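You operate a simulated robot arm through the tools that you are given. There is no shell and no other tool. Be economical: measure what you need, move in short steps, check, and stop when the job is done.

The job below is to be done with a simulated robot arm. You get a single attempt, and the scene is never put back.

## Task
Change colour: once cool, stop the spinner, wipe off the film, uncap the head, add one scoop of blue sugar.
Fine: Cool is when HOT goes out. The film is on the spinner's floor: wipe with the blue pad, which is damp, before the sugar; pad and scoop go back, cap on the mat. Set down upright: grey scoop. What is to be rubbed or washed off counts as gone when no trace of it is left.
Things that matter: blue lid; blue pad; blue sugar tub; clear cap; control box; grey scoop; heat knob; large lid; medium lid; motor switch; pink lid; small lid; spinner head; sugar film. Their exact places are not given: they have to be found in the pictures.

The check looks at the end state, three seconds after you hand in, the way a careful person would. Anything else that was tipped, shoved, dropped, spilled or broken makes it a failure. Lids that push on must go on centred and level and be pressed home; caps that screw on are set level and turned clockwise until they are tight.

## Robot
A 6-joint arm with a two-finger parallel gripper on a trunk, on a base that drives. Base frame: it is fixed to the floor where the robot stands at the start and does not move with it; the origin is under the middle of the robot, x ahead of it, y to its left, z up; the surface under the hand at the start is at about z = 0.84. Lengths are in m, angles in rad, forces in N, time in s.
With the tool pointing down near the work surface it reaches from about 0.32 to 0.7 m from the robot's upright axis, wherever it stands. Its first joint turns from -2.897 to 2.897 rad. Places, roughly: blue pad (7x6x4 cm) [-0.6, 0.4, 0.9]; control box [0.5, -0.1, 0.9]; grey scoop (6x5x15 cm) [0.5, -0.2, 0.9]; heat knob [0.5, -0.1, 0.9]; motor switch [0.5, 0, 0.9]; pink lid (9x9x3 cm) [0.6, -0.5, 0.9]; spinner head [0.7, 0.3, 0.9]; sugar film [0.6, 0.3, 0.9]; top of the grey mat [0.5, -0.4, 0.8]; white lid (9x9x3 cm) [0.5, -0.6, 0.9]. Payload 4.1 kg.
Tool frame: the origin (TCP) lies between the finger pads and is the grasp point; the fingertips stand 0.023 m ahead of it; z points along the fingers, y is the line along which they close. Largest opening 0.094 m; finger width 0.038, thickness 0.01; the body of the gripper, 0.054 by 0.096 m, starts 0.039 m behind the TCP.
Orientation is told as [roll, pitch, yaw] about the base's x, y, z axes, in that order, counted from this pose: with the fingers straight down and closing along the base's y, the tool's x points along the base's -x, its y along +y and its z along -z.

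## Interface
- The arm moves only by the tool send_rows. Its argument "increments" is a list of rows, each a list of 7 numbers: the turn, a rotation vector about the base's x, y, z in rad, then the shift along the base's x, y, z in m, then the opening, from 0 (shut) to 1 (fully open). In form: [[wx, wy, wz, dx, dy, dz, gripper], ...]. A call has 1 to 8 rows; each row is the pose to reach, as a shift and turn from the pose commanded when the call began. A row lasts 0.2 s, in which the tool goes at most 0.05 m and 0.15 rad; a call with a longer step from one row to the next is refused whole, and so is a gripper value outside its range. A pose out of reach is approached as far as the arm can. The call stops where the force on the tool passes 40 N (or 10 N more than at its start, if that is more) or the arm is blocked; 0.2 s more then pass. The fingers move at their own pace (about 0.045 m/s each) and stop on an object; they squeeze with about 37 N. The grip force told is the motor's: it shows also when the fingers shut on nothing. Time passes only in rows, and 0.2 s behind the last, so rows that repeat a pose let the fingers close. The reply holds the time, the measured pose of the TCP, the force on the tool along the base axes, the opening and the grip force, in the units named above and with some noise, with the torque about the TCP (base axes, N m) and any sound that the robot's microphone picked up.
- Cameras (640 x 400 px; columns grow to the right, rows downward): "scene" is now at [-0.0146, 0.1997, 1.531]; the picture's right is [0.61, -0.79, 0.00], its down [-0.74, -0.57, -0.36] and it looks along [0.29, 0.22, -0.93] (base axes); focal length 214 px, centre (320, 200). "wrist" rides on the gripper at [0.086, 0.016, -0.074] in the tool frame; the picture's right is [-0.18, 0.98, 0.00], its down [-0.58, -0.11, -0.81] and it looks along [-0.79, -0.15, 0.59] (tool axes); focal length 243 px, centre (320, 200).
- grab_frame(camera): a new picture of that camera. It takes no simulated time.
- lift_body(by): slides the trunk up (or, below 0, down) by that many m; the arm and the scene camera ride with it, the base frame stays. It gives what a move gives, with no picture.
- roll_base(legs): drives the robot by 1 to 6 legs, each [ahead, turn to the left] in m and rad, along the robot's own axes; the way and the turn of a leg run together, so that a leg with both is an arc; at most 1.5 m and 3.142 rad a leg. The arm and the cameras ride along, it lands a little off, and it stops where it bumps. It gives what a move gives.
- aim_head(pan, tilt): turns the head with the scene camera to pan (to the left, within 2.705 rad either way) and tilt (down, from -0.506 to 1.204), counted from straight ahead of the robot. It gives what a move gives.
- measure_at(camera, pixels): for up to 12 pixels [column, row] of the newest picture of that camera ("zoom" is the newest enlarged one), the place [x, y, z] in the base frame of the surface seen there, good to about 0.002 m. It takes no simulated time.
- close_up(camera, box): a new picture of the part [left, top, right, bottom] of that camera's present view, enlarged. It takes no simulated time.
- finish_job(): hands the job in; it is judged then, once.

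Keep the steps short. Do not move on a guess: measure, check each grasp and each placing, and mend mistakes. In all there are 80 turns and 60 pictures (those below and enlarged ones count). Leave the gripper open and the arm clear of the work at the hand-in unless told otherwise, and finish with a single line.

The tools are called after "Request:" as name(argument=value, ...) on one line, values as JSON. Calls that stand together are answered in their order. send_rows: Moves the arm, as the interface text tells. Its arguments: {"type":"object","properties":{"increments":{"type":"array"}},"required":["increments"]} The other tools are called the same way: lift_body (by) slides the trunk up or down; roll_base (legs) drives the base; aim_head (pan, tilt) turns the head that bears the scene camera; grab_frame (camera) takes a picture; measure_at (camera, pixels) gives the place of the surface under pixels of a picture; close_up (camera, box) takes an enlarged picture of a part of a camera's view; finish_job () hands the job in.

At the start:

```text
t: 0.0
tool_pos: [0.404, -0.0738, 1.2254]
tcp_rot: [0.001, 0.001, -0.001]
ft_force: [-0.4, 0.6, 0.6]
ft_torque: [0.0, -0.01, 0.02]
finger_gap: 0.0944
finger_force: 0.0
trunk travel left (down, up): [-0.525, 0.065]
robot x, y, heading: [-0.0003, 0.0035, -0.0]
head pan, tilt: [0.661, 1.201]
```

scene: 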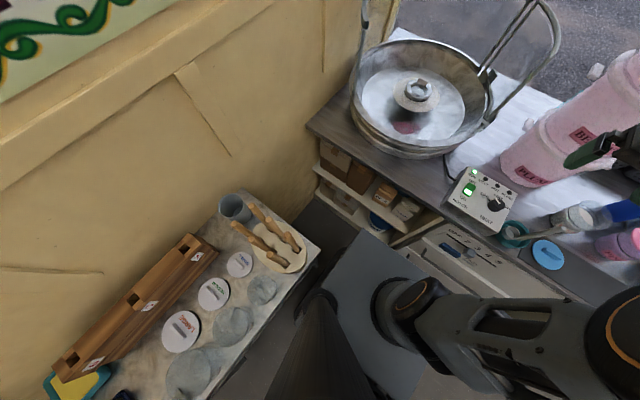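
wrist: 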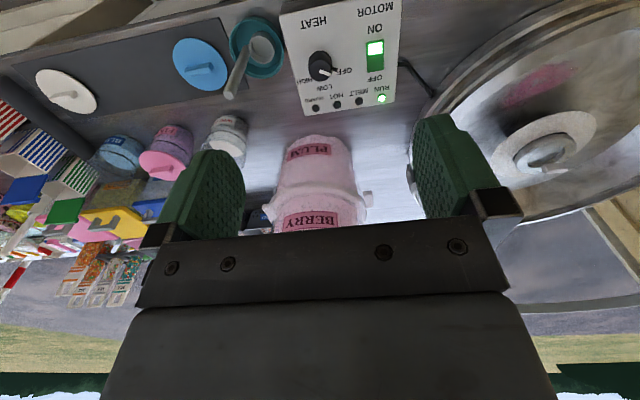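

I see the spinner at upper centre, the control box at (482,198) with green lights, and a small table on the left. I'll zoom in on the control box and spinner to see the details.

Request:
close_up(camera="scene", box=[420, 140, 640, 280])

Request:
close_up(camera="scene", box=[320, 20, 520, 160])

Request:
close_up(camera="wrist", box=[150, 0, 450, 190])

```text
2.86 times, centred on (530, 210) of scene
```

zoom: 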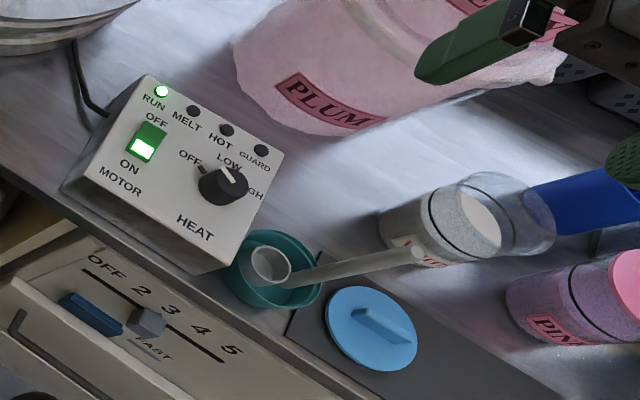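

```text
2.86 times, centred on (420, 90) of scene
```

zoom: 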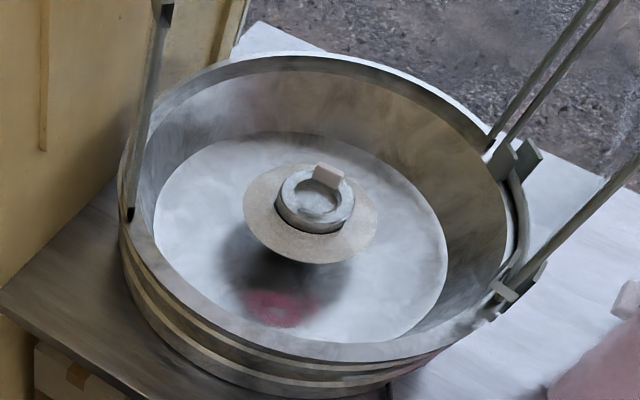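

```text
2.11 times, centred on (300, 95) of wrist
```

zoom: 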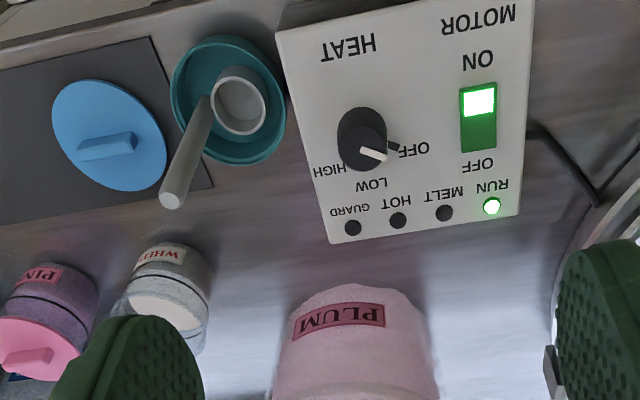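

The RUN light is lit and HOT looks dark, but the knob seems to be between OFF and LOW. I'll zoom further on the box, and turn the head right to see the tubs.

Request:
close_up(camera="wrist", box=[275, 0, 405, 120])

Request:
aim_head(pan=-0.6, tilt=0.8)

Request:
grab_frame(camera="scene")

```text
3.33 times, centred on (340, 60) of wrist
```

zoom: 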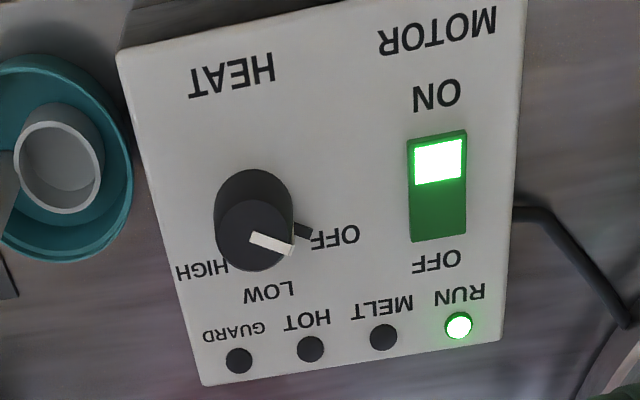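

```text
t: 1.4
tool_pos: [0.4049, -0.0735, 1.2265]
tcp_rot: [-0.001, 0.0, 0.0]
ft_force: [-1.2, 1.2, -0.6]
ft_torque: [-0.01, 0.03, 0.02]
finger_gap: 0.0942
finger_force: 0.0
trunk travel left (down, up): [-0.525, 0.065]
robot x, y, heading: [0.0006, -0.0031, 0.005]
head pan, tilt: [-0.6, 0.799]
```

```text
53 pictures are left
```

scene: 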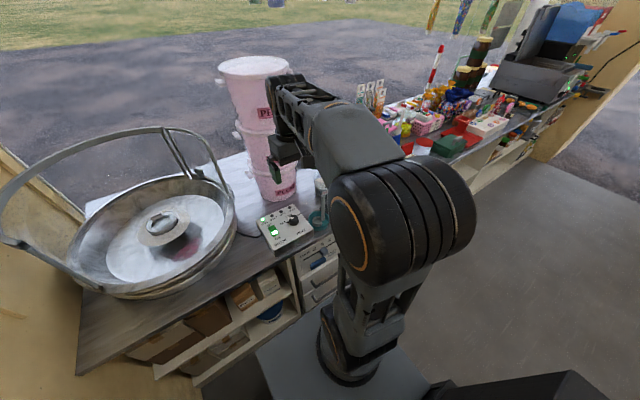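

The knob's base mark points at OFF and HOT is dark. I'll measure the switch (437,160 = ON side; 437,215 = OFF side) and box corners from the enlarged wrist picture.

Request:
measure_at(camera="zoom", pixels=[[437, 145], [437, 165], [437, 190], [437, 220], [437, 235], [455, 275], [130, 60], [520, 15], [210, 370], [495, 330], [60, 160], [255, 195]])

Request:
measure_at(camera="wrist", pixels=[[65, 90], [200, 65], [240, 75], [262, 50], [225, 130], [320, 150], [120, 150], [165, 160], [550, 150], [535, 85], [75, 95], [265, 20]])

Request:
measure_at(camera="scene", pixels=[[160, 220], [185, 245], [130, 260], [200, 210], [80, 285], [235, 190], [165, 130], [70, 240], [187, 170], [268, 185], [255, 60], [320, 215]])

```text
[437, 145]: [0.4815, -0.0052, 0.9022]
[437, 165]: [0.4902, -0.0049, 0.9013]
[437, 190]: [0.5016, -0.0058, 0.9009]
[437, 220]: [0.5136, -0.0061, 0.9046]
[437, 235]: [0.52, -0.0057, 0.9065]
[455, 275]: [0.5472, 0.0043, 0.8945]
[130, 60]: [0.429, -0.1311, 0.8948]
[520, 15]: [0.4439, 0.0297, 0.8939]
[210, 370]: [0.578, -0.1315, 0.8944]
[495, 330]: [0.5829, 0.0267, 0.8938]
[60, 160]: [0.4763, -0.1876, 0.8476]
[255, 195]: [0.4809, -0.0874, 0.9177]
```

```text
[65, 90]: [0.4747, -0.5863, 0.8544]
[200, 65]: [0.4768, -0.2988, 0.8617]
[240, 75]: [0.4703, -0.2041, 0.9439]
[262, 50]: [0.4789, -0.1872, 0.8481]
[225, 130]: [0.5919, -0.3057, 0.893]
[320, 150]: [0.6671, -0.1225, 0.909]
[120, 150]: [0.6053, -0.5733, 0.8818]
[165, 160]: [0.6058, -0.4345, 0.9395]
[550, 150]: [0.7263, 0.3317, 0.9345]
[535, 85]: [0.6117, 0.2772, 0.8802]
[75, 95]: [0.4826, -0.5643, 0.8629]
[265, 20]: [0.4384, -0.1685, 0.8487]
```

```text
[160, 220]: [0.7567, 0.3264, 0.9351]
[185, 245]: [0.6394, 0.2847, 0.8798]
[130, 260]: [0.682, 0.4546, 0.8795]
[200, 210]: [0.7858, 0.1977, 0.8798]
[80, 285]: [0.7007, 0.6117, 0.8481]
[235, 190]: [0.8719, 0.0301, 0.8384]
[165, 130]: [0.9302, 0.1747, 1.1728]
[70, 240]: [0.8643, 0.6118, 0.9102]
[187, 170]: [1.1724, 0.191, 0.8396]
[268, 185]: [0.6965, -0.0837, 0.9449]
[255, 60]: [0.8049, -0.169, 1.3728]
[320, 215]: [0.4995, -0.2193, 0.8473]
```

Heat is off; HOT appears out. The switch's OFF side (x≈0.52, y≈-0.006) stands proud at z≈0.906. I'll come over it with closed fingers, staying above, and recheck the HOT lamp.

Request:
send_rows(increments=[[0, 0, 0, 0.02, 0.012, -0.035, 0.5], [0, 0, 0, 0.04, 0.024, -0.07, 0], [0, 0, 0, 0.06, 0.036, -0.105, 0], [0, 0, 0, 0.08, 0.048, -0.14, 0], [0, 0, 0, 0.1, 0.058, -0.175, 0], [0, 0, 0, 0.115, 0.064, -0.21, 0], [0, 0, 0, 0.125, 0.068, -0.245, 0], [0, 0, 0, 0.125, 0.068, -0.265, 0]])

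Request:
grab_frame(camera="scene")

Request:
close_up(camera="scene", box=[230, 180, 340, 260])

```text
t: 3.2
tool_pos: [0.528, -0.0064, 0.9599]
tcp_rot: [0.0, 0.0, 0.0]
ft_force: [0.6, -0.9, -0.7]
ft_torque: [0.01, -0.03, 0.02]
finger_gap: 0.0
finger_force: 37.2
trunk travel left (down, up): [-0.525, 0.065]
robot x, y, heading: [-0.003, 0.0012, -0.001]
head pan, tilt: [-0.6, 0.799]
```

```text
52 pictures are left
```

scene: 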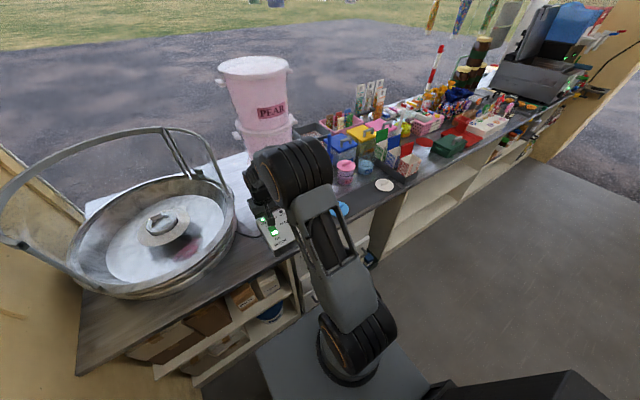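

```text
5.00 times, centred on (285, 220) of scene
```

zoom: 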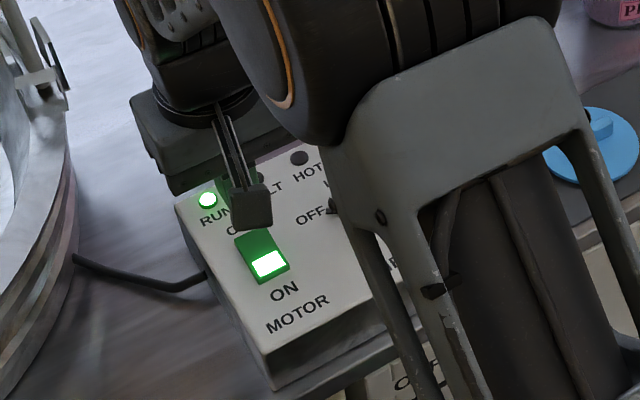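

HOT is dark, so it's cool. Now pressing the OFF side down by small steps.

Request:
send_rows(increments=[[0, 0, 0, 0, 0, -0.02, 0], [0, 0, 0, 0, 0, -0.028, 0], [0, 0, 0, 0, 0, -0.033, 0], [0, 0, 0, 0, 0, -0.037, 0], [0, 0, 0, 0, 0, -0.037, 0]])

Request:
send_rows(increments=[[0, 0, 0, 0, 0, 0.05, 0], [0, 0, 0, -0.02, 0, 0.1, 0], [0, 0, 0, -0.05, 0, 0.13, 0], [0, 0, 0, -0.08, -0.02, 0.16, 0], [0, 0, 0, -0.11, -0.04, 0.19, 0]])

Request:
grab_frame(camera="wrist")

```text
t: 4.4
tool_pos: [0.5276, -0.0061, 0.927]
tcp_rot: [-0.001, -0.007, 0.0]
ft_force: [4.5, -0.8, 30.0]
ft_torque: [0.03, 0.48, 0.0]
finger_gap: 0.0
finger_force: 36.9
trunk travel left (down, up): [-0.525, 0.065]
robot x, y, heading: [0.0009, -0.001, -0.0]
head pan, tilt: [-0.6, 0.799]
```

```text
refused: row 2 steps farther than a row can; nothing moved
```

```text
50 pictures are left
```

wrist: 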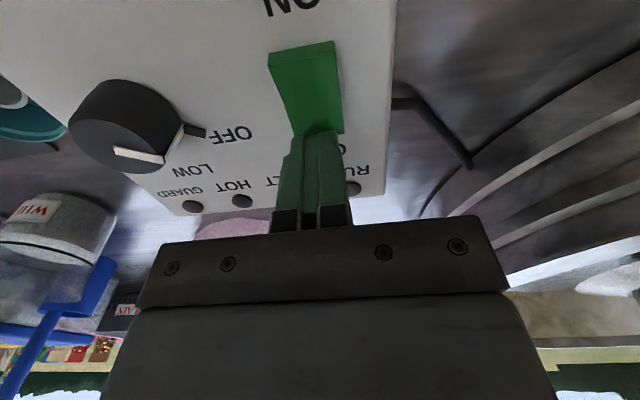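

The rocker now leans to OFF and the lamps are dark. I'll lift away and move right to look at the tubs.

Request:
send_rows(increments=[[0, 0, 0, 0, 0, 0.045, 0], [0, 0, 0, 0, 0, 0.09, 0], [0, 0, 0, -0.025, -0.03, 0.12, 0.3], [0, 0, 0, -0.05, -0.06, 0.15, 0.6], [0, 0, 0, -0.075, -0.09, 0.18, 1], [0, 0, 0, -0.1, -0.125, 0.2, 1], [0, 0, 0, -0.12, -0.165, 0.22, 1], [0, 0, 0, -0.14, -0.205, 0.23, 1]])

Request:
send_rows(increments=[[0, 0, 0, -0.02, -0.04, 0.01, 1], [0, 0, 0, -0.04, -0.08, 0.02, 1], [0, 0, 0, -0.05, -0.12, 0.03, 1], [0, 0, 0, -0.06, -0.16, 0.03, 1]])

Request:
grab_frame(camera="wrist")

Request:
close_up(camera="scene", box=[230, 120, 430, 250])

```text
t: 6.2
tool_pos: [0.3854, -0.2108, 1.1538]
tcp_rot: [0.0, 0.0, 0.0]
ft_force: [-0.2, -0.1, -0.4]
ft_torque: [0.0, -0.03, 0.05]
finger_gap: 0.0943
finger_force: 0.1
trunk travel left (down, up): [-0.525, 0.065]
robot x, y, heading: [0.003, 0.0024, -0.001]
head pan, tilt: [-0.6, 0.799]
```

```text
t: 7.2
tool_pos: [0.3287, -0.3728, 1.1849]
tcp_rot: [0.001, 0.001, 0.001]
ft_force: [-0.8, -0.4, 0.6]
ft_torque: [-0.02, 0.02, -0.01]
finger_gap: 0.0942
finger_force: 0.0
trunk travel left (down, up): [-0.525, 0.065]
robot x, y, heading: [0.0006, 0.0021, 0.002]
head pan, tilt: [-0.6, 0.799]
```

```text
49 pictures are left
```

wrist: 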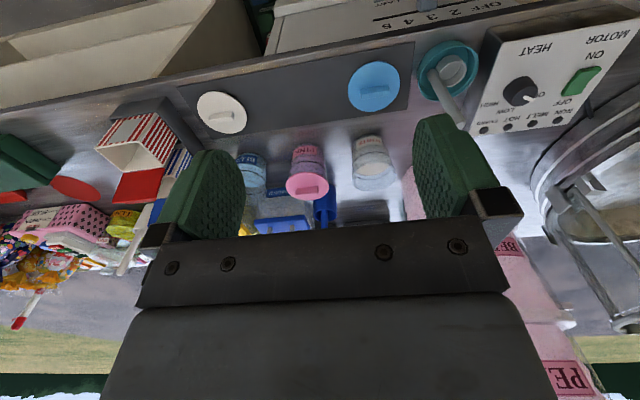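

```text
3.08 times, centred on (330, 185) of scene
```

zoom: 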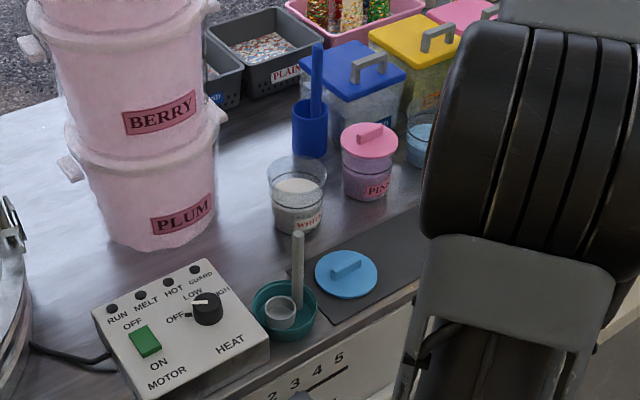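

The spinner is off. Enlarging the tubs and mat in the wrist view, around (250,170), and the scoop at (448,75).

Request:
close_up(camera="wrist", box=[180, 60, 400, 220])

Request:
measure_at(camera="wrist", pixels=[[222, 112], [375, 85], [300, 60], [300, 100], [185, 90], [410, 50], [250, 165], [250, 180], [440, 60], [452, 70], [460, 115], [425, 60]])

Request:
close_up(camera="wrist", box=[400, 20, 500, 140])

```text
2.50 times, centred on (290, 140) of wrist
```

zoom: 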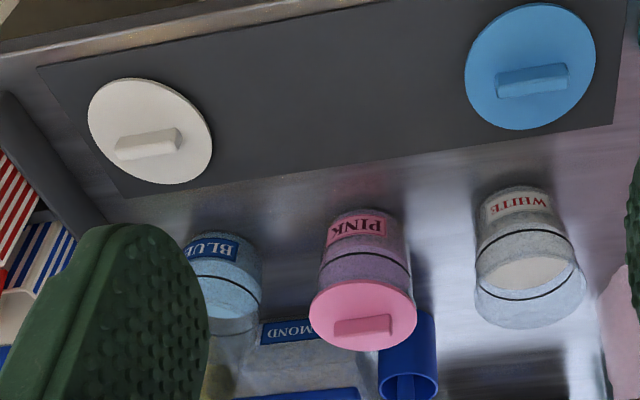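

```text
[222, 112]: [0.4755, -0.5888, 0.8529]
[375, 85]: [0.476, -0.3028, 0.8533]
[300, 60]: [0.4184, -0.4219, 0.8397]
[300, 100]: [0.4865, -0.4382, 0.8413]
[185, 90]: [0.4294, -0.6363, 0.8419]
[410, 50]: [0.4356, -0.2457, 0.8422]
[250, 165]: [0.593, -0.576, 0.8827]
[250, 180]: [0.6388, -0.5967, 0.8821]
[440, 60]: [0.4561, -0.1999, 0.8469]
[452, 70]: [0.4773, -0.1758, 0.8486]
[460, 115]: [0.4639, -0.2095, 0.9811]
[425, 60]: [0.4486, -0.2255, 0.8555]
```

```text
3.33 times, centred on (450, 80) of wrist
```

zoom: 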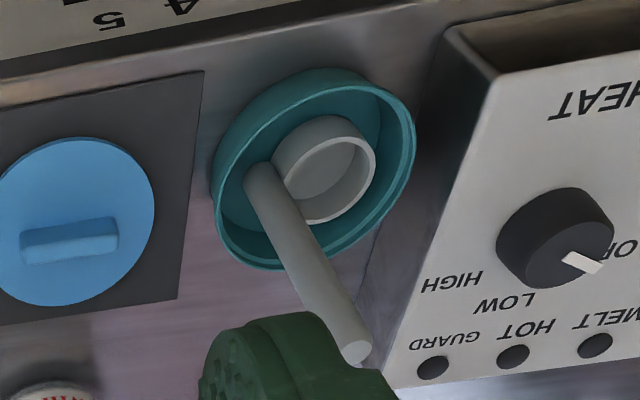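

Found: grey scoop upright in a teal dish (handle top ≈(0.464,-0.2095,0.98)); BLUE tub open at ≈(0.61,-0.585). Now to look at the spinner and the pad with the head.

Request:
aim_head(pan=2.4, tilt=1.0)

Request:
grab_frame(camera="scene")

```text
t: 9.8
tool_pos: [0.3304, -0.3703, 1.186]
tcp_rot: [0.0, -0.001, -0.001]
ft_force: [-0.1, 0.3, -0.6]
ft_torque: [-0.02, -0.01, -0.01]
finger_gap: 0.0941
finger_force: 0.0
trunk travel left (down, up): [-0.525, 0.065]
robot x, y, heading: [-0.0011, -0.0041, 0.001]
head pan, tilt: [2.4, 1.0]
```

```text
45 pictures are left
```

scene: 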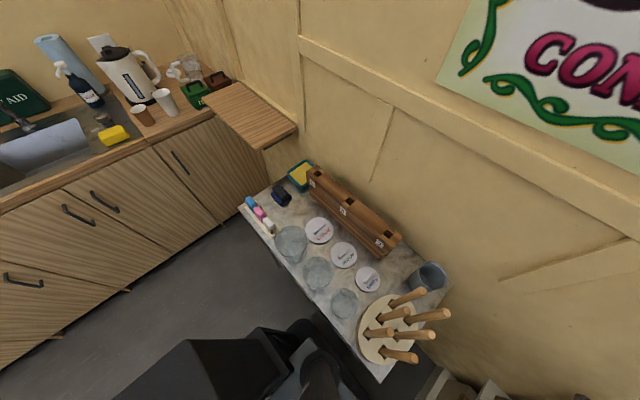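

Request:
close_up(camera="scene", box=[220, 150, 460, 390])

Request:
measure_at(camera="scene", pixels=[[282, 196], [250, 203], [258, 212], [268, 226], [300, 176], [275, 250], [290, 243], [385, 378], [240, 208], [318, 230], [445, 285], [350, 205]])

```text
1.67 times, centred on (340, 270) of scene
```

zoom: 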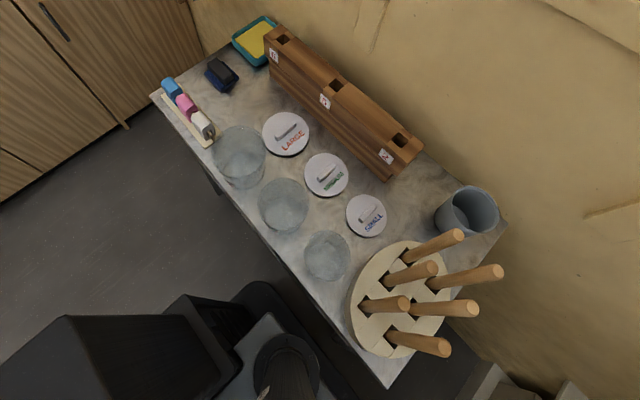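

```text
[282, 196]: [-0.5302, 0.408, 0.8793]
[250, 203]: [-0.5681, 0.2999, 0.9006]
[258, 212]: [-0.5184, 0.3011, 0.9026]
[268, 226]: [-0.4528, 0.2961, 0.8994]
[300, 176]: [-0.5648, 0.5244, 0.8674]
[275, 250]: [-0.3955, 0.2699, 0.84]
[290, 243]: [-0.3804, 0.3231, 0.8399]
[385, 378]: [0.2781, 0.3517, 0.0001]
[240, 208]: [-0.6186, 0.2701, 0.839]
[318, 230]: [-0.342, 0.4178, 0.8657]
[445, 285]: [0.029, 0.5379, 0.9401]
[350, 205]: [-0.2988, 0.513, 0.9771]
```

Two candidates: a dark-blue block at (282,196) and a light-blue block in a tray at (250,203). Zooming closely.

Request:
close_up(camera="scene", box=[235, 155, 325, 245])

```text
4.44 times, centred on (280, 200) of scene
```

zoom: 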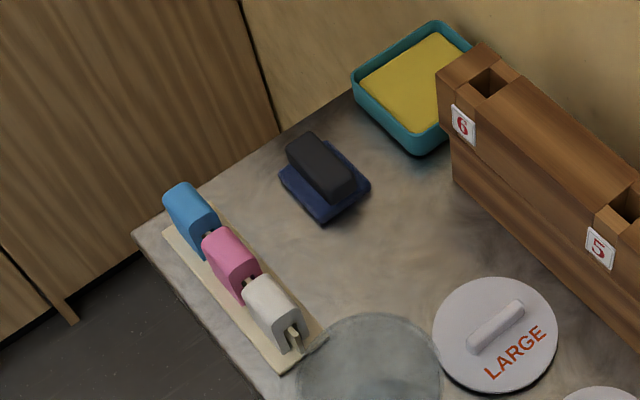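

The navy pad with a black grip on top (7x6x4) is the blue pad. Measuring its grip and corners.

Request:
measure_at(camera="zoom", pixels=[[305, 145], [340, 175], [320, 160], [290, 180], [322, 213], [365, 185], [320, 185], [345, 190], [352, 175], [297, 155]])

Request:
aim_head(pan=0.5, tilt=0.9)

Request:
close_up(camera="scene", box=[160, 0, 480, 200])

```text
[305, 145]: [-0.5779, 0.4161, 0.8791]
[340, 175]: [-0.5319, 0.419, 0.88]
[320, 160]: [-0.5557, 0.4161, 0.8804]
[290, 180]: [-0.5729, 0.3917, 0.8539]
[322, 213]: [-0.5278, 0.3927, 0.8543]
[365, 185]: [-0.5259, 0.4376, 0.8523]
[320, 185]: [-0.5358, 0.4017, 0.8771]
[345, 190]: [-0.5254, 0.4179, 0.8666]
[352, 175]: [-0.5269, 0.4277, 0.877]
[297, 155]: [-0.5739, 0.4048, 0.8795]
```

```text
t: 11.7
tool_pos: [0.3304, -0.371, 1.1856]
tcp_rot: [0.0, -0.001, -0.001]
ft_force: [0.1, -0.2, -0.2]
ft_torque: [0.0, 0.0, -0.01]
finger_gap: 0.0941
finger_force: 0.0
trunk travel left (down, up): [-0.525, 0.065]
robot x, y, heading: [0.001, 0.0001, 0.001]
head pan, tilt: [0.499, 0.901]
```

```text
2.00 times, centred on (320, 100) of scene
```

zoom: 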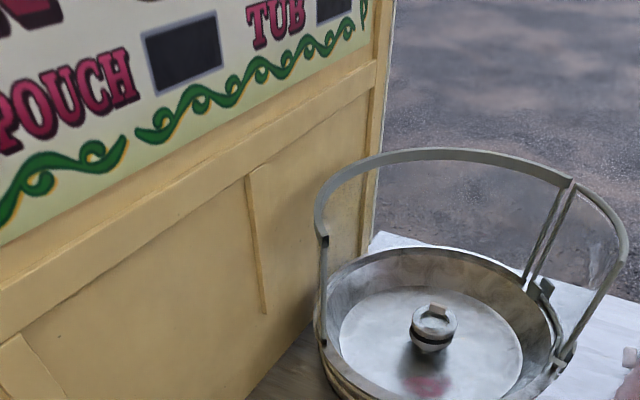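

Request:
grab_frame(camera="scene")

Request:
close_up(camera="scene", box=[330, 130, 430, 210])

Request:
measure_at(camera="zoom", pixels=[[285, 180], [300, 205], [320, 180], [340, 200], [310, 230], [315, 280], [285, 370], [320, 370], [250, 370], [250, 200], [370, 200], [310, 200]])

```text
41 pictures are left
```

scene: 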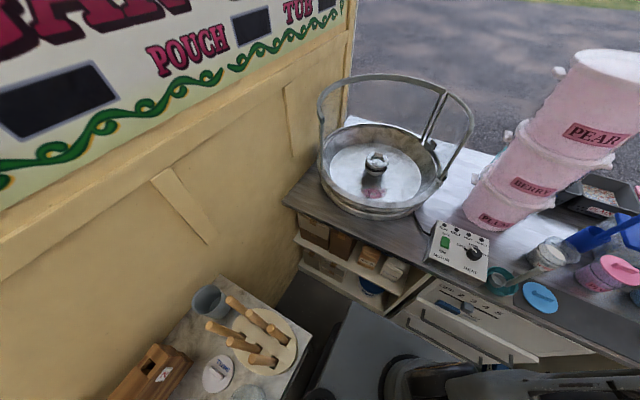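

```text
5.00 times, centred on (380, 170) of scene
```

zoom: 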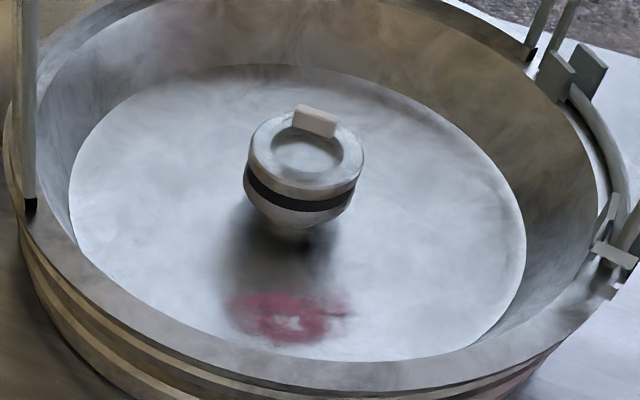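

```text
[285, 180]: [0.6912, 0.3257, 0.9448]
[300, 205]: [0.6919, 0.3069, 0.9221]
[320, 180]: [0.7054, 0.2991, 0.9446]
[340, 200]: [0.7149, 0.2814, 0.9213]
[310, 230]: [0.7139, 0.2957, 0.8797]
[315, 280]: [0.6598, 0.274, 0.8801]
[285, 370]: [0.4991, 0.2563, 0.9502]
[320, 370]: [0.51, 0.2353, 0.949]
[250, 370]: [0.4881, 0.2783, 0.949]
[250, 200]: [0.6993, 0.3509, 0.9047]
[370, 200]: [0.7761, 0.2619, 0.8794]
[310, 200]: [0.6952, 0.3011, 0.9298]
```

Next I need clearance information for driving: measure the base platform, counter edge and side table in the scene picture.

Request:
measure_at(camera="scene", pixels=[[352, 303], [320, 340], [345, 350], [425, 335], [290, 205], [400, 265], [310, 335], [275, 300], [300, 240], [375, 195], [385, 310], [450, 330]])

Request:
measure_at(camera="zoom", pixels=[[300, 115], [330, 125], [315, 105], [262, 150], [350, 165], [305, 155], [235, 305], [285, 300], [345, 312], [280, 345], [300, 325], [255, 335]])

```text
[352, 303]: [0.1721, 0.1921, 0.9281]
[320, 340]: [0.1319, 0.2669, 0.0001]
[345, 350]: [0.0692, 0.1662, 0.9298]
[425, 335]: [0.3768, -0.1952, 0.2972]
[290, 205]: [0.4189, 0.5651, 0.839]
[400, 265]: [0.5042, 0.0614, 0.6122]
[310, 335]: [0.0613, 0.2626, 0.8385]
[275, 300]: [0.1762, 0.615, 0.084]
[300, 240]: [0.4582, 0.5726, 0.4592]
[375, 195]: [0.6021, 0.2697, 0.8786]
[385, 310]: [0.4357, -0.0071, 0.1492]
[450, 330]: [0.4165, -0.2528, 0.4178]
```

```text
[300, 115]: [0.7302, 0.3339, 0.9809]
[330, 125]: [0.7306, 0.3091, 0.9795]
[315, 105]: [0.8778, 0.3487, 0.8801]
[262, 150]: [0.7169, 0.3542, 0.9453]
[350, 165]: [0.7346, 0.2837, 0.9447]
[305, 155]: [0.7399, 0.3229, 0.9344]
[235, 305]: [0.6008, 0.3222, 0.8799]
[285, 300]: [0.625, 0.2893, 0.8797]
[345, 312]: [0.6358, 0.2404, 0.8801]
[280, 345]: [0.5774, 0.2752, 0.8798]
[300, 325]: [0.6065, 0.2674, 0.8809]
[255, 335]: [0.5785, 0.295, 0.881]
```

The film sits on the bowl floor around (0.61, 0.28, 0.88); the pad is at about (-0.552, 0.415) with its grip bar along x. I'll back the base 0.1 m for reach, then swing the arm round at z≈1.19 to above the pad, turning the tool to yaw π.

Request:
roll_base(legs=[[-0.1, 0]])

Request:
send_rows(increments=[[0, 0, 0.11, 0.0056, 0.0463, 0, 1], [0, 0, 0.22, 0.0112, 0.0926, 0, 1], [0, 0, 0.33, 0.0168, 0.1389, 0, 1], [0, 0, 0.44, 0.0224, 0.1852, 0, 1], [0, 0, 0.55, 0.028, 0.2315, 0, 1], [0, 0, 0.66, 0.0336, 0.2778, 0, 1], [0, 0, 0.77, 0.0392, 0.3241, 0, 1], [0, 0, 0.88, 0.0448, 0.3704, 0, 1]])

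```text
t: 12.9
tool_pos: [0.2267, -0.3708, 1.1861]
tcp_rot: [-0.001, 0.0, 0.001]
ft_force: [0.1, -0.5, -0.3]
ft_torque: [-0.01, 0.0, -0.01]
finger_gap: 0.0941
finger_force: 0.1
trunk travel left (down, up): [-0.525, 0.065]
robot x, y, heading: [-0.1008, -0.0024, 0.003]
head pan, tilt: [0.499, 0.901]
```

```text
t: 14.7
tool_pos: [0.2727, -0.0026, 1.1831]
tcp_rot: [0.001, 0.001, 0.882]
ft_force: [0.5, 0.0, -0.7]
ft_torque: [0.01, -0.01, -0.02]
finger_gap: 0.0939
finger_force: 0.0
trunk travel left (down, up): [-0.525, 0.065]
robot x, y, heading: [-0.1036, 0.0001, 0.001]
head pan, tilt: [0.499, 0.901]
```

Swing is tracking well; continuing the arc in three more calls to above the pad.

Request:
send_rows(increments=[[0, 0, 0.11, -0.0029, 0.0468, 0, 1], [0, 0, 0.22, -0.0117, 0.0928, 0, 1], [0, 0, 0.33, -0.0261, 0.1374, 0, 1], [0, 0, 0.44, -0.0459, 0.1798, 0, 1], [0, 0, 0.55, -0.0709, 0.2194, 0, 1], [0, 0, 0.66, -0.1006, 0.2556, 0, 1], [0, 0, 0.77, -0.1346, 0.2878, 0, 1], [0, 0, 0.88, -0.1724, 0.3156, 0, 1]])

Request:
send_rows(increments=[[0, 0, 0.11, -0.0409, 0.0228, 0, 1], [0, 0, 0.22, -0.0844, 0.0403, 0, 1], [0, 0, 0.33, -0.1296, 0.0522, 0, 1], [0, 0, 0.44, -0.1761, 0.0585, 0, 1], [0, 0, 0.55, -0.2229, 0.0589, 0, 1], [0, 0, 0.66, -0.2694, 0.0534, 0, 1], [0, 0, 0.77, -0.3149, 0.0422, 0, 1], [0, 0, 0.88, -0.3587, 0.0254, 0, 1]])

Request:
send_rows(increments=[[0, 0, 0.0715, -0.0423, 0.0103, 0, 1], [0, 0, 0.143, -0.0846, 0.0206, 0, 1], [0, 0, 0.2145, -0.1269, 0.0309, 0, 1], [0, 0, 0.286, -0.1692, 0.0412, 0, 1], [0, 0, 0.3575, -0.2115, 0.0515, 0, 1], [0, 0, 0.429, -0.2538, 0.0618, 0, 1], [0, 0, 0.5016, -0.296, 0.072, 0, 1]])

Request:
aim_head(pan=2.4, tilt=1.0)

Request:
grab_frame(camera="wrist")

```text
t: 16.5
tool_pos: [0.0993, 0.3173, 1.1853]
tcp_rot: [0.0, 0.0, 1.759]
ft_force: [-0.4, -0.1, -1.1]
ft_torque: [-0.03, 0.0, 0.02]
finger_gap: 0.0941
finger_force: 0.1
trunk travel left (down, up): [-0.525, 0.065]
robot x, y, heading: [-0.1012, -0.0011, 0.003]
head pan, tilt: [0.499, 0.901]
```

```text
t: 18.2
tool_pos: [-0.166, 0.3786, 1.1923]
tcp_rot: [-0.012, -0.017, 2.388]
ft_force: [0.5, -0.4, -0.7]
ft_torque: [0.0, 0.05, 0.02]
finger_gap: 0.0938
finger_force: 0.0
trunk travel left (down, up): [-0.525, 0.065]
robot x, y, heading: [-0.1029, -0.0004, -0.003]
head pan, tilt: [0.499, 0.901]
stopped in row 8: the arm was blocked; the commanded pose is now the measured one
```

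```text
t: 18.9
tool_pos: [-0.1706, 0.4274, 1.2272]
tcp_rot: [-0.051, -0.09, 2.348]
ft_force: [0.1, 0.2, 0.7]
ft_torque: [0.02, 0.04, 0.02]
finger_gap: 0.094
finger_force: 0.1
trunk travel left (down, up): [-0.525, 0.065]
robot x, y, heading: [-0.1031, 0.0001, -0.002]
head pan, tilt: [0.499, 0.901]
stopped in row 3: the arm was blocked; the commanded pose is now the measured one
```

```text
t: 20.8
tool_pos: [-0.1714, 0.4276, 1.2276]
tcp_rot: [-0.049, -0.088, 2.346]
ft_force: [0.0, -0.3, 0.0]
ft_torque: [-0.02, -0.02, -0.03]
finger_gap: 0.0941
finger_force: 0.0
trunk travel left (down, up): [-0.525, 0.065]
robot x, y, heading: [-0.1031, -0.0011, -0.005]
head pan, tilt: [2.4, 1.0]
```

```text
39 pictures are left
```

wrist: 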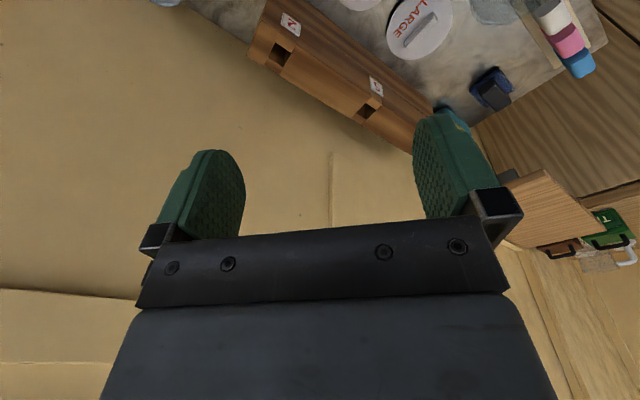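

The arm was blocked with no tool force. I'll look with the scene camera to see why.

Request:
grab_frame(camera="scene")

```text
38 pictures are left
```

scene: 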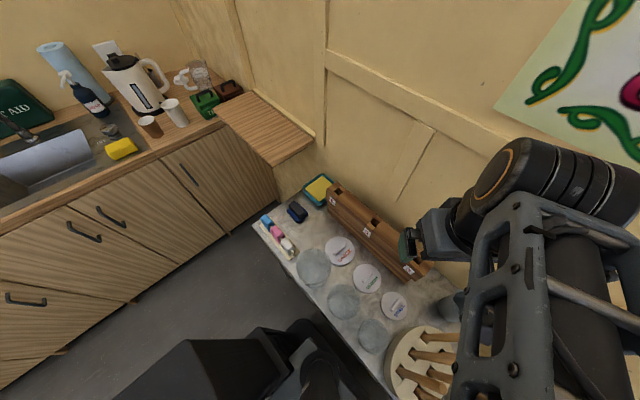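

The wrist body is near the wall. I'll measure wall, cabinets, and the arm parts to plan a better stand for the base.

Request:
measure_at(camera="scene", pixels=[[480, 100], [400, 190], [60, 355], [200, 265], [280, 215], [190, 370], [530, 170], [610, 220], [440, 220], [100, 140], [260, 340], [310, 100]])

```text
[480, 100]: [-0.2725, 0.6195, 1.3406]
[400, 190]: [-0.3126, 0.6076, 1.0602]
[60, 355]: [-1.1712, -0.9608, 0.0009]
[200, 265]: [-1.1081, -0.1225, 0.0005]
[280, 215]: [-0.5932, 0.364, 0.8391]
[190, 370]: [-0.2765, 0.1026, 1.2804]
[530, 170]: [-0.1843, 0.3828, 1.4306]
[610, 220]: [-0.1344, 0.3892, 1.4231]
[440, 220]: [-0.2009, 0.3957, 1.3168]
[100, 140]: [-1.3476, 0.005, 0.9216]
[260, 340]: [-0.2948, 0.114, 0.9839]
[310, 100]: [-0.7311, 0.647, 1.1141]
```

Behind the arm stands the robot's own column, so reaching rearward is bad. I'll level the tool and pull it in a little, then back the base along the side table so the arm reaches the pad straight to the left.

Request:
send_rows(increments=[[-0.05, -0.014, 0, 0.01, -0.01, -0.01, 1], [-0.097, -0.027, 0, 0.03, -0.02, -0.02, 1], [-0.097, -0.027, 0, 0.06, -0.03, -0.03, 1]])

Request:
roll_base(legs=[[-0.43, 0]])

Request:
grab_frame(camera="scene")

```text
t: 21.6
tool_pos: [-0.1102, 0.3976, 1.1964]
tcp_rot: [-0.001, -0.001, 2.346]
ft_force: [-0.6, 0.8, 0.7]
ft_torque: [-0.02, -0.02, -0.06]
finger_gap: 0.0941
finger_force: 0.1
trunk travel left (down, up): [-0.525, 0.065]
robot x, y, heading: [-0.0995, -0.0024, -0.003]
head pan, tilt: [2.4, 1.0]
```

```text
t: 24.2
tool_pos: [-0.5382, 0.398, 1.1981]
tcp_rot: [-0.003, 0.0, 2.344]
ft_force: [-1.3, 0.1, -0.3]
ft_torque: [0.02, 0.02, -0.02]
finger_gap: 0.0939
finger_force: 0.0
trunk travel left (down, up): [-0.525, 0.065]
robot x, y, heading: [-0.53, -0.0057, -0.004]
head pan, tilt: [2.4, 1.0]
```

```text
37 pictures are left
```

scene: 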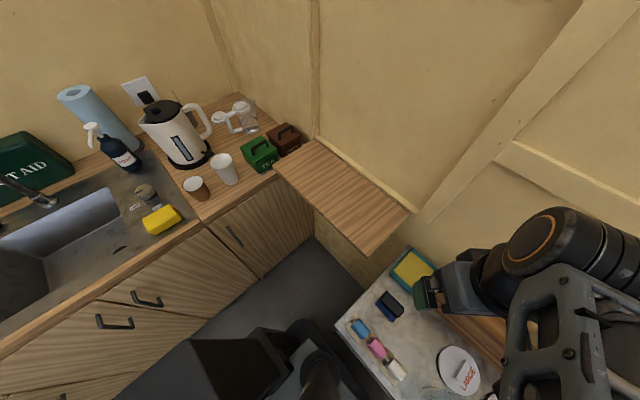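

I'm beside the pad. Re-measuring the pad (390,303) and the wood shelf corner, then turning the tool to yaw π at height.

Request:
close_up(camera="scene", box=[340, 180, 460, 340])

Request:
measure_at(camera="scene", pixels=[[408, 212], [370, 254], [372, 248], [390, 300], [385, 298], [396, 304], [384, 312], [410, 262], [430, 275]])

Request:
send_rows(increments=[[0, 0, 0.14, 0, 0, 0, 1], [0, 0, 0.28, 0, 0, 0, 1], [0, 0, 0.42, 0, 0, 0, 1], [0, 0, 0.56, 0, 0, 0, 1], [0, 0, 0.7, 0, 0, 0, 1], [0, 0, 0.797, 0, 0, 0, 1]])

```text
2.50 times, centred on (400, 260) of scene
```

zoom: 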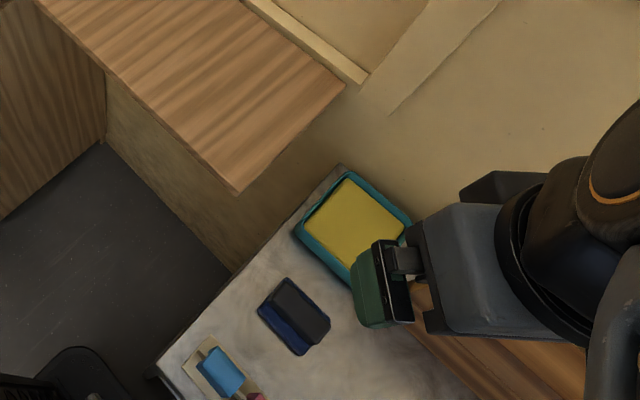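

```text
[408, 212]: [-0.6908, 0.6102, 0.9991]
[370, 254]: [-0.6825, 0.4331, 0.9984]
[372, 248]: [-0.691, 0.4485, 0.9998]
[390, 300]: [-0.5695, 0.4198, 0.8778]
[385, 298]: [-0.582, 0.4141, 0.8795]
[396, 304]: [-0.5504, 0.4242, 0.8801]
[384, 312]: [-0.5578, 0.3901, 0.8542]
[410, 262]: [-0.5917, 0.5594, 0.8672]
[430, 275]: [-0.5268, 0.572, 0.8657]
```

```text
t: 25.6
tool_pos: [-0.5369, 0.3995, 1.1974]
tcp_rot: [0.0, 0.0, -3.139]
ft_force: [0.9, -0.2, -0.5]
ft_torque: [0.04, 0.01, -0.03]
finger_gap: 0.094
finger_force: 0.1
trunk travel left (down, up): [-0.525, 0.065]
robot x, y, heading: [-0.5288, 0.0022, -0.001]
head pan, tilt: [2.4, 1.0]
```

Pad grip centre ≈ (-0.553, 0.415), top z 0.880, pad plate top 0.854. Descending to TCP z≈0.95 first, then checking by wrist picture.

Request:
send_rows(increments=[[0, 0, 0, -0.008, 0.008, -0.04, 0.8], [0, 0, 0, -0.016, 0.0155, -0.08, 0.7], [0, 0, 0, -0.016, 0.0155, -0.125, 0.7], [0, 0, 0, -0.016, 0.0155, -0.17, 0.7], [0, 0, 0, -0.016, 0.0155, -0.215, 0.7], [0, 0, 0, -0.016, 0.0155, -0.25, 0.7]])

Request:
grab_frame(camera="wrist")

```text
t: 27.0
tool_pos: [-0.5557, 0.415, 0.9482]
tcp_rot: [0.0, -0.002, 3.139]
ft_force: [0.9, 0.8, -0.2]
ft_torque: [0.03, -0.01, 0.0]
finger_gap: 0.0658
finger_force: 0.1
trunk travel left (down, up): [-0.525, 0.065]
robot x, y, heading: [-0.5273, -0.0032, -0.002]
head pan, tilt: [2.4, 1.0]
```

```text
35 pictures are left
```

wrist: 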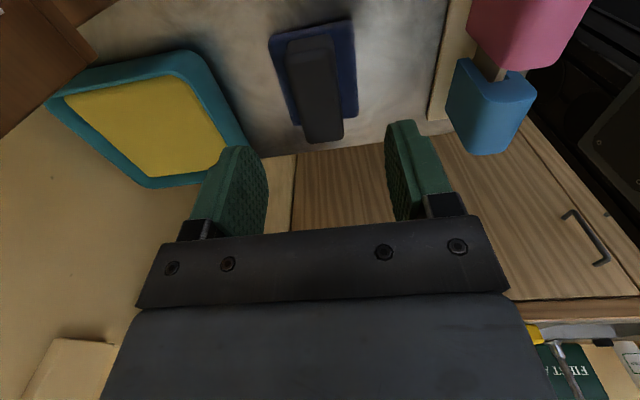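

The grip bar lies between the fingers. Descending to z≈0.881 and closing.

Request:
send_rows(increments=[[0, 0, 0, 0, 0, -0.03, 0.7], [0, 0, 0, 0, 0, -0.055, 0.7], [0, 0, 0, 0, 0, -0.067, 0.7], [0, 0, 0, 0, 0, -0.067, 0.2], [0, 0, 0, 0, 0, -0.067, 0.1], [0, 0, 0, 0, 0, -0.067, 0]])

Request:
send_rows(increments=[[0, 0, 0, 0, 0, 0.015, 0], [0, 0, 0, 0, 0, 0.05, 0], [0, 0, 0, 0, -0.01, 0.095, 0], [0, 0, 0, 0, -0.03, 0.135, 0], [0, 0, 0, 0, -0.04, 0.18, 0], [0, 0, 0, 0, -0.05, 0.225, 0], [0, 0, 0, 0, -0.06, 0.27, 0], [0, 0, 0, 0, -0.06, 0.3, 0]])

Request:
grab_frame(camera="wrist")

```text
t: 28.4
tool_pos: [-0.5538, 0.4124, 0.8808]
tcp_rot: [0.001, -0.001, 3.141]
ft_force: [-1.1, 0.2, -0.3]
ft_torque: [0.01, 0.01, -0.01]
finger_gap: 0.0296
finger_force: 36.7
trunk travel left (down, up): [-0.525, 0.065]
robot x, y, heading: [-0.5282, 0.0026, -0.003]
head pan, tilt: [2.4, 1.0]
```

```text
t: 30.2
tool_pos: [-0.5531, 0.3524, 1.1805]
tcp_rot: [0.001, -0.001, 3.141]
ft_force: [-0.5, -0.4, -0.4]
ft_torque: [-0.01, 0.03, -0.01]
finger_gap: 0.0292
finger_force: 37.7
trunk travel left (down, up): [-0.525, 0.065]
robot x, y, heading: [-0.5287, -0.0013, -0.001]
head pan, tilt: [2.4, 1.0]
```

```text
34 pictures are left
```

wrist: 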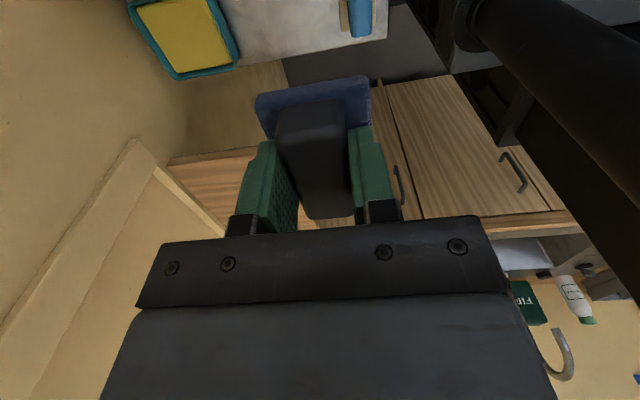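

The pad is held (bottom 0.041 below TCP; home TCP = (-0.554, 0.412, 0.881)). Driving forward to the spinner with the pad high, and aiming the head at the spinner.

Request:
roll_base(legs=[[0.64, 0]])

Request:
aim_head(pan=0.3, tilt=1.0)

Request:
grab_frame(camera="scene")

```text
t: 33.7
tool_pos: [0.0827, 0.3491, 1.1794]
tcp_rot: [-0.001, -0.002, 3.135]
ft_force: [0.4, 0.1, 0.2]
ft_torque: [0.0, -0.05, 0.01]
finger_gap: 0.0294
finger_force: 36.7
trunk travel left (down, up): [-0.525, 0.065]
robot x, y, heading: [0.1077, -0.0046, -0.008]
head pan, tilt: [2.4, 1.0]
```

```text
t: 35.7
tool_pos: [0.0838, 0.3505, 1.1793]
tcp_rot: [0.0, -0.002, 3.134]
ft_force: [0.0, 0.2, -1.1]
ft_torque: [0.0, -0.05, -0.04]
finger_gap: 0.0292
finger_force: 36.9
trunk travel left (down, up): [-0.525, 0.065]
robot x, y, heading: [0.1076, -0.006, -0.011]
head pan, tilt: [0.3, 1.0]
```

```text
33 pictures are left
```

scene: 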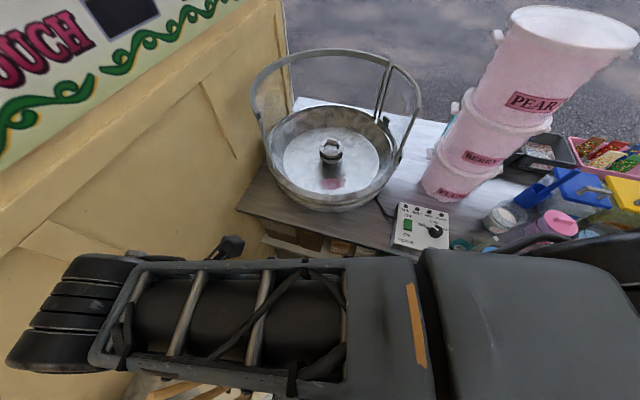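

Good view of the film at about (333,184). Enlarging it to measure its extent.

Request:
close_up(camera="scene", box=[295, 120, 375, 210])

```text
4.44 times, centred on (335, 165) of scene
```

zoom: 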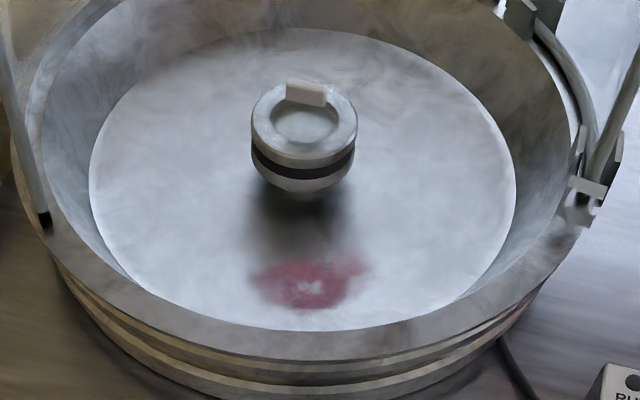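

Request:
measure_at(camera="zoom", pixels=[[248, 280], [305, 310], [310, 255], [372, 265], [340, 295], [270, 268], [305, 285], [308, 328], [130, 270], [460, 295], [305, 95], [305, 72]])

Request:
send_rows(increments=[[0, 0, -0.14, 0.045, -0.01, 0, 0], [0, 0, -0.28, 0.09, -0.02, 0, 0], [0, 0, -0.42, 0.135, -0.03, 0, 0], [0, 0, -0.56, 0.18, -0.04, 0, 0], [0, 0, -0.7, 0.225, -0.05, 0, 0], [0, 0, -0.84, 0.27, -0.06, 0, 0], [0, 0, -0.98, 0.315, -0.07, 0, 0], [0, 0, -1.12, 0.36, -0.075, 0, 0]])

```text
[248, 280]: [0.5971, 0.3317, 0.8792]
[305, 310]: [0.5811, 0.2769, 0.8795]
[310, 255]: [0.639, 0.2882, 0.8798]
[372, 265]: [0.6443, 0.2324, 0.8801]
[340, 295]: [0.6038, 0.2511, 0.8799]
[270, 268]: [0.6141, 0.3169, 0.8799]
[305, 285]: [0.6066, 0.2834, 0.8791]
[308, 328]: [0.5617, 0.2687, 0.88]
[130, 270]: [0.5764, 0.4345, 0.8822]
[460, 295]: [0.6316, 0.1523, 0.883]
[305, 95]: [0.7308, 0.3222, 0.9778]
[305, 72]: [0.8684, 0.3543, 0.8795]
```

```text
t: 37.5
tool_pos: [0.4443, 0.2761, 1.1788]
tcp_rot: [0.0, 0.0, 2.012]
ft_force: [-0.4, -0.4, -0.7]
ft_torque: [0.01, -0.02, -0.01]
finger_gap: 0.0292
finger_force: 36.8
trunk travel left (down, up): [-0.525, 0.065]
robot x, y, heading: [0.1107, -0.0008, -0.003]
head pan, tilt: [0.3, 1.0]
```

Film spans x 0.581–0.645, y 0.232–0.332 on the floor at z 0.88. Moving over it at (0.607, 0.28), yaw π/2, then down to just above the floor.

Request:
send_rows(increments=[[0, 0, -0.11, 0.04, 0.001, 0, 0], [0, 0, -0.22, 0.08, 0.002, 0, 0], [0, 0, -0.33, 0.12, 0.003, -0.01, 0], [0, 0, -0.441, 0.163, 0.004, -0.03, 0], [0, 0, -0.441, 0.163, 0.004, -0.075, 0], [0, 0, -0.441, 0.163, 0.004, -0.12, 0], [0, 0, -0.441, 0.163, 0.004, -0.165, 0], [0, 0, -0.441, 0.163, 0.004, -0.21, 0]])

Request:
grab_frame(camera="wrist")

Request:
grab_frame(camera="scene")

```text
t: 39.3
tool_pos: [0.6094, 0.2777, 0.9691]
tcp_rot: [-0.001, -0.001, 1.573]
ft_force: [0.4, 0.4, -0.6]
ft_torque: [0.01, 0.03, 0.0]
finger_gap: 0.0294
finger_force: 37.0
trunk travel left (down, up): [-0.525, 0.065]
robot x, y, heading: [0.1055, -0.0047, -0.006]
head pan, tilt: [0.3, 1.0]
```

```text
31 pictures are left
```

wrist: 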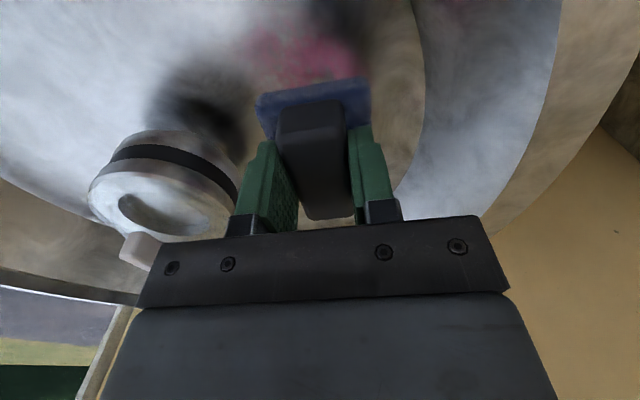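

```text
30 pictures are left
```

scene: 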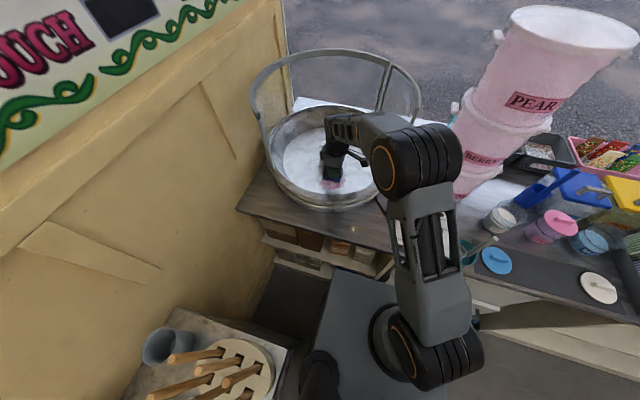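

Positioned above the film, clear of the head. Lowering gently to touch (expect contact at z≈0.921).

Request:
send_rows(increments=[[0, 0, 0, -0.003, 0.002, -0.03, 0], [0, 0, 0, -0.003, 0.002, -0.044, 0], [0, 0, 0, -0.003, 0.002, -0.048, 0], [0, 0, 0, -0.003, 0.002, -0.05, 0]])

```text
t: 40.3
tool_pos: [0.6044, 0.2792, 0.9205]
tcp_rot: [-0.004, 0.0, 1.572]
ft_force: [0.8, -1.7, 12.7]
ft_torque: [-0.29, 0.27, 0.08]
finger_gap: 0.0291
finger_force: 36.7
trunk travel left (down, up): [-0.525, 0.065]
robot x, y, heading: [0.1076, -0.0026, -0.002]
head pan, tilt: [0.3, 1.0]
```

Contact at 12.7 N. Wiping in strokes across the film.

Request:
send_rows(increments=[[0, 0, 0, 0.008, 0.02, 0, 0], [0, 0, 0, 0.02, 0.03, 0, 0], [0, 0, 0, 0.032, 0.015, 0, 0], [0, 0, 0, 0.032, -0.015, 0, 0], [0, 0, 0, 0.024, -0.035, 0, 0], [0, 0, 0, 0.012, -0.015, 0, 0], [0, 0, 0, 0.0, 0.0, 0, 0], [0, 0, 0, 0.0, 0.015, 0, 0]])

Request:
send_rows(increments=[[0, 0, 0, 0.01, 0.015, 0, 0], [0, 0, 0, 0.025, 0.01, 0, 0], [0, 0, 0, 0.035, -0.015, 0, 0], [0, 0, 0, 0.03, -0.045, 0, 0], [0, 0, 0, 0.018, -0.045, 0, 0], [0, 0, 0, 0.005, -0.02, 0, 0], [0, 0, 0, 0.0, 0.0, 0, 0], [0, 0, 0, 0.015, -0.01, 0, 0]])

Request:
send_rows(increments=[[0, 0, 0, 0, 0, 0.04, 0], [0, 0, 0, -0.0, -0.0, 0.085, 0], [0, 0, 0, -0.03, -0.02, 0.12, 0], [0, 0, 0, -0.07, -0.04, 0.14, 0], [0, 0, 0, -0.11, -0.06, 0.15, 0], [0, 0, 0, -0.15, -0.08, 0.16, 0]])

Request:
close_up(camera="scene", box=[295, 120, 375, 210])

```text
t: 42.1
tool_pos: [0.6006, 0.296, 0.9198]
tcp_rot: [0.0, 0.0, 1.574]
ft_force: [-0.7, -2.4, 15.0]
ft_torque: [0.2, 0.06, 0.05]
finger_gap: 0.0295
finger_force: 37.1
trunk travel left (down, up): [-0.525, 0.065]
robot x, y, heading: [0.1043, 0.0001, -0.006]
head pan, tilt: [0.3, 1.0]
```

```text
t: 43.9
tool_pos: [0.6171, 0.2856, 0.9192]
tcp_rot: [-0.002, -0.002, 1.576]
ft_force: [-2.1, 2.9, 14.9]
ft_torque: [0.21, 0.07, 0.07]
finger_gap: 0.0292
finger_force: 36.7
trunk travel left (down, up): [-0.525, 0.065]
robot x, y, heading: [0.1075, -0.0006, -0.006]
head pan, tilt: [0.3, 1.0]
```

```text
refused: row 3 steps farther than a row can; nothing moved
```

```text
4.44 times, centred on (335, 165) of scene
```

zoom: 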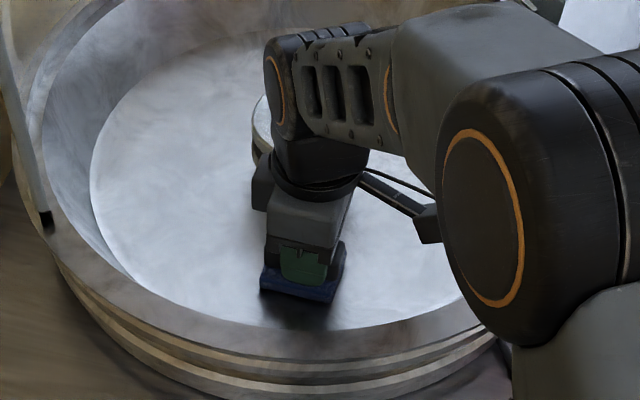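

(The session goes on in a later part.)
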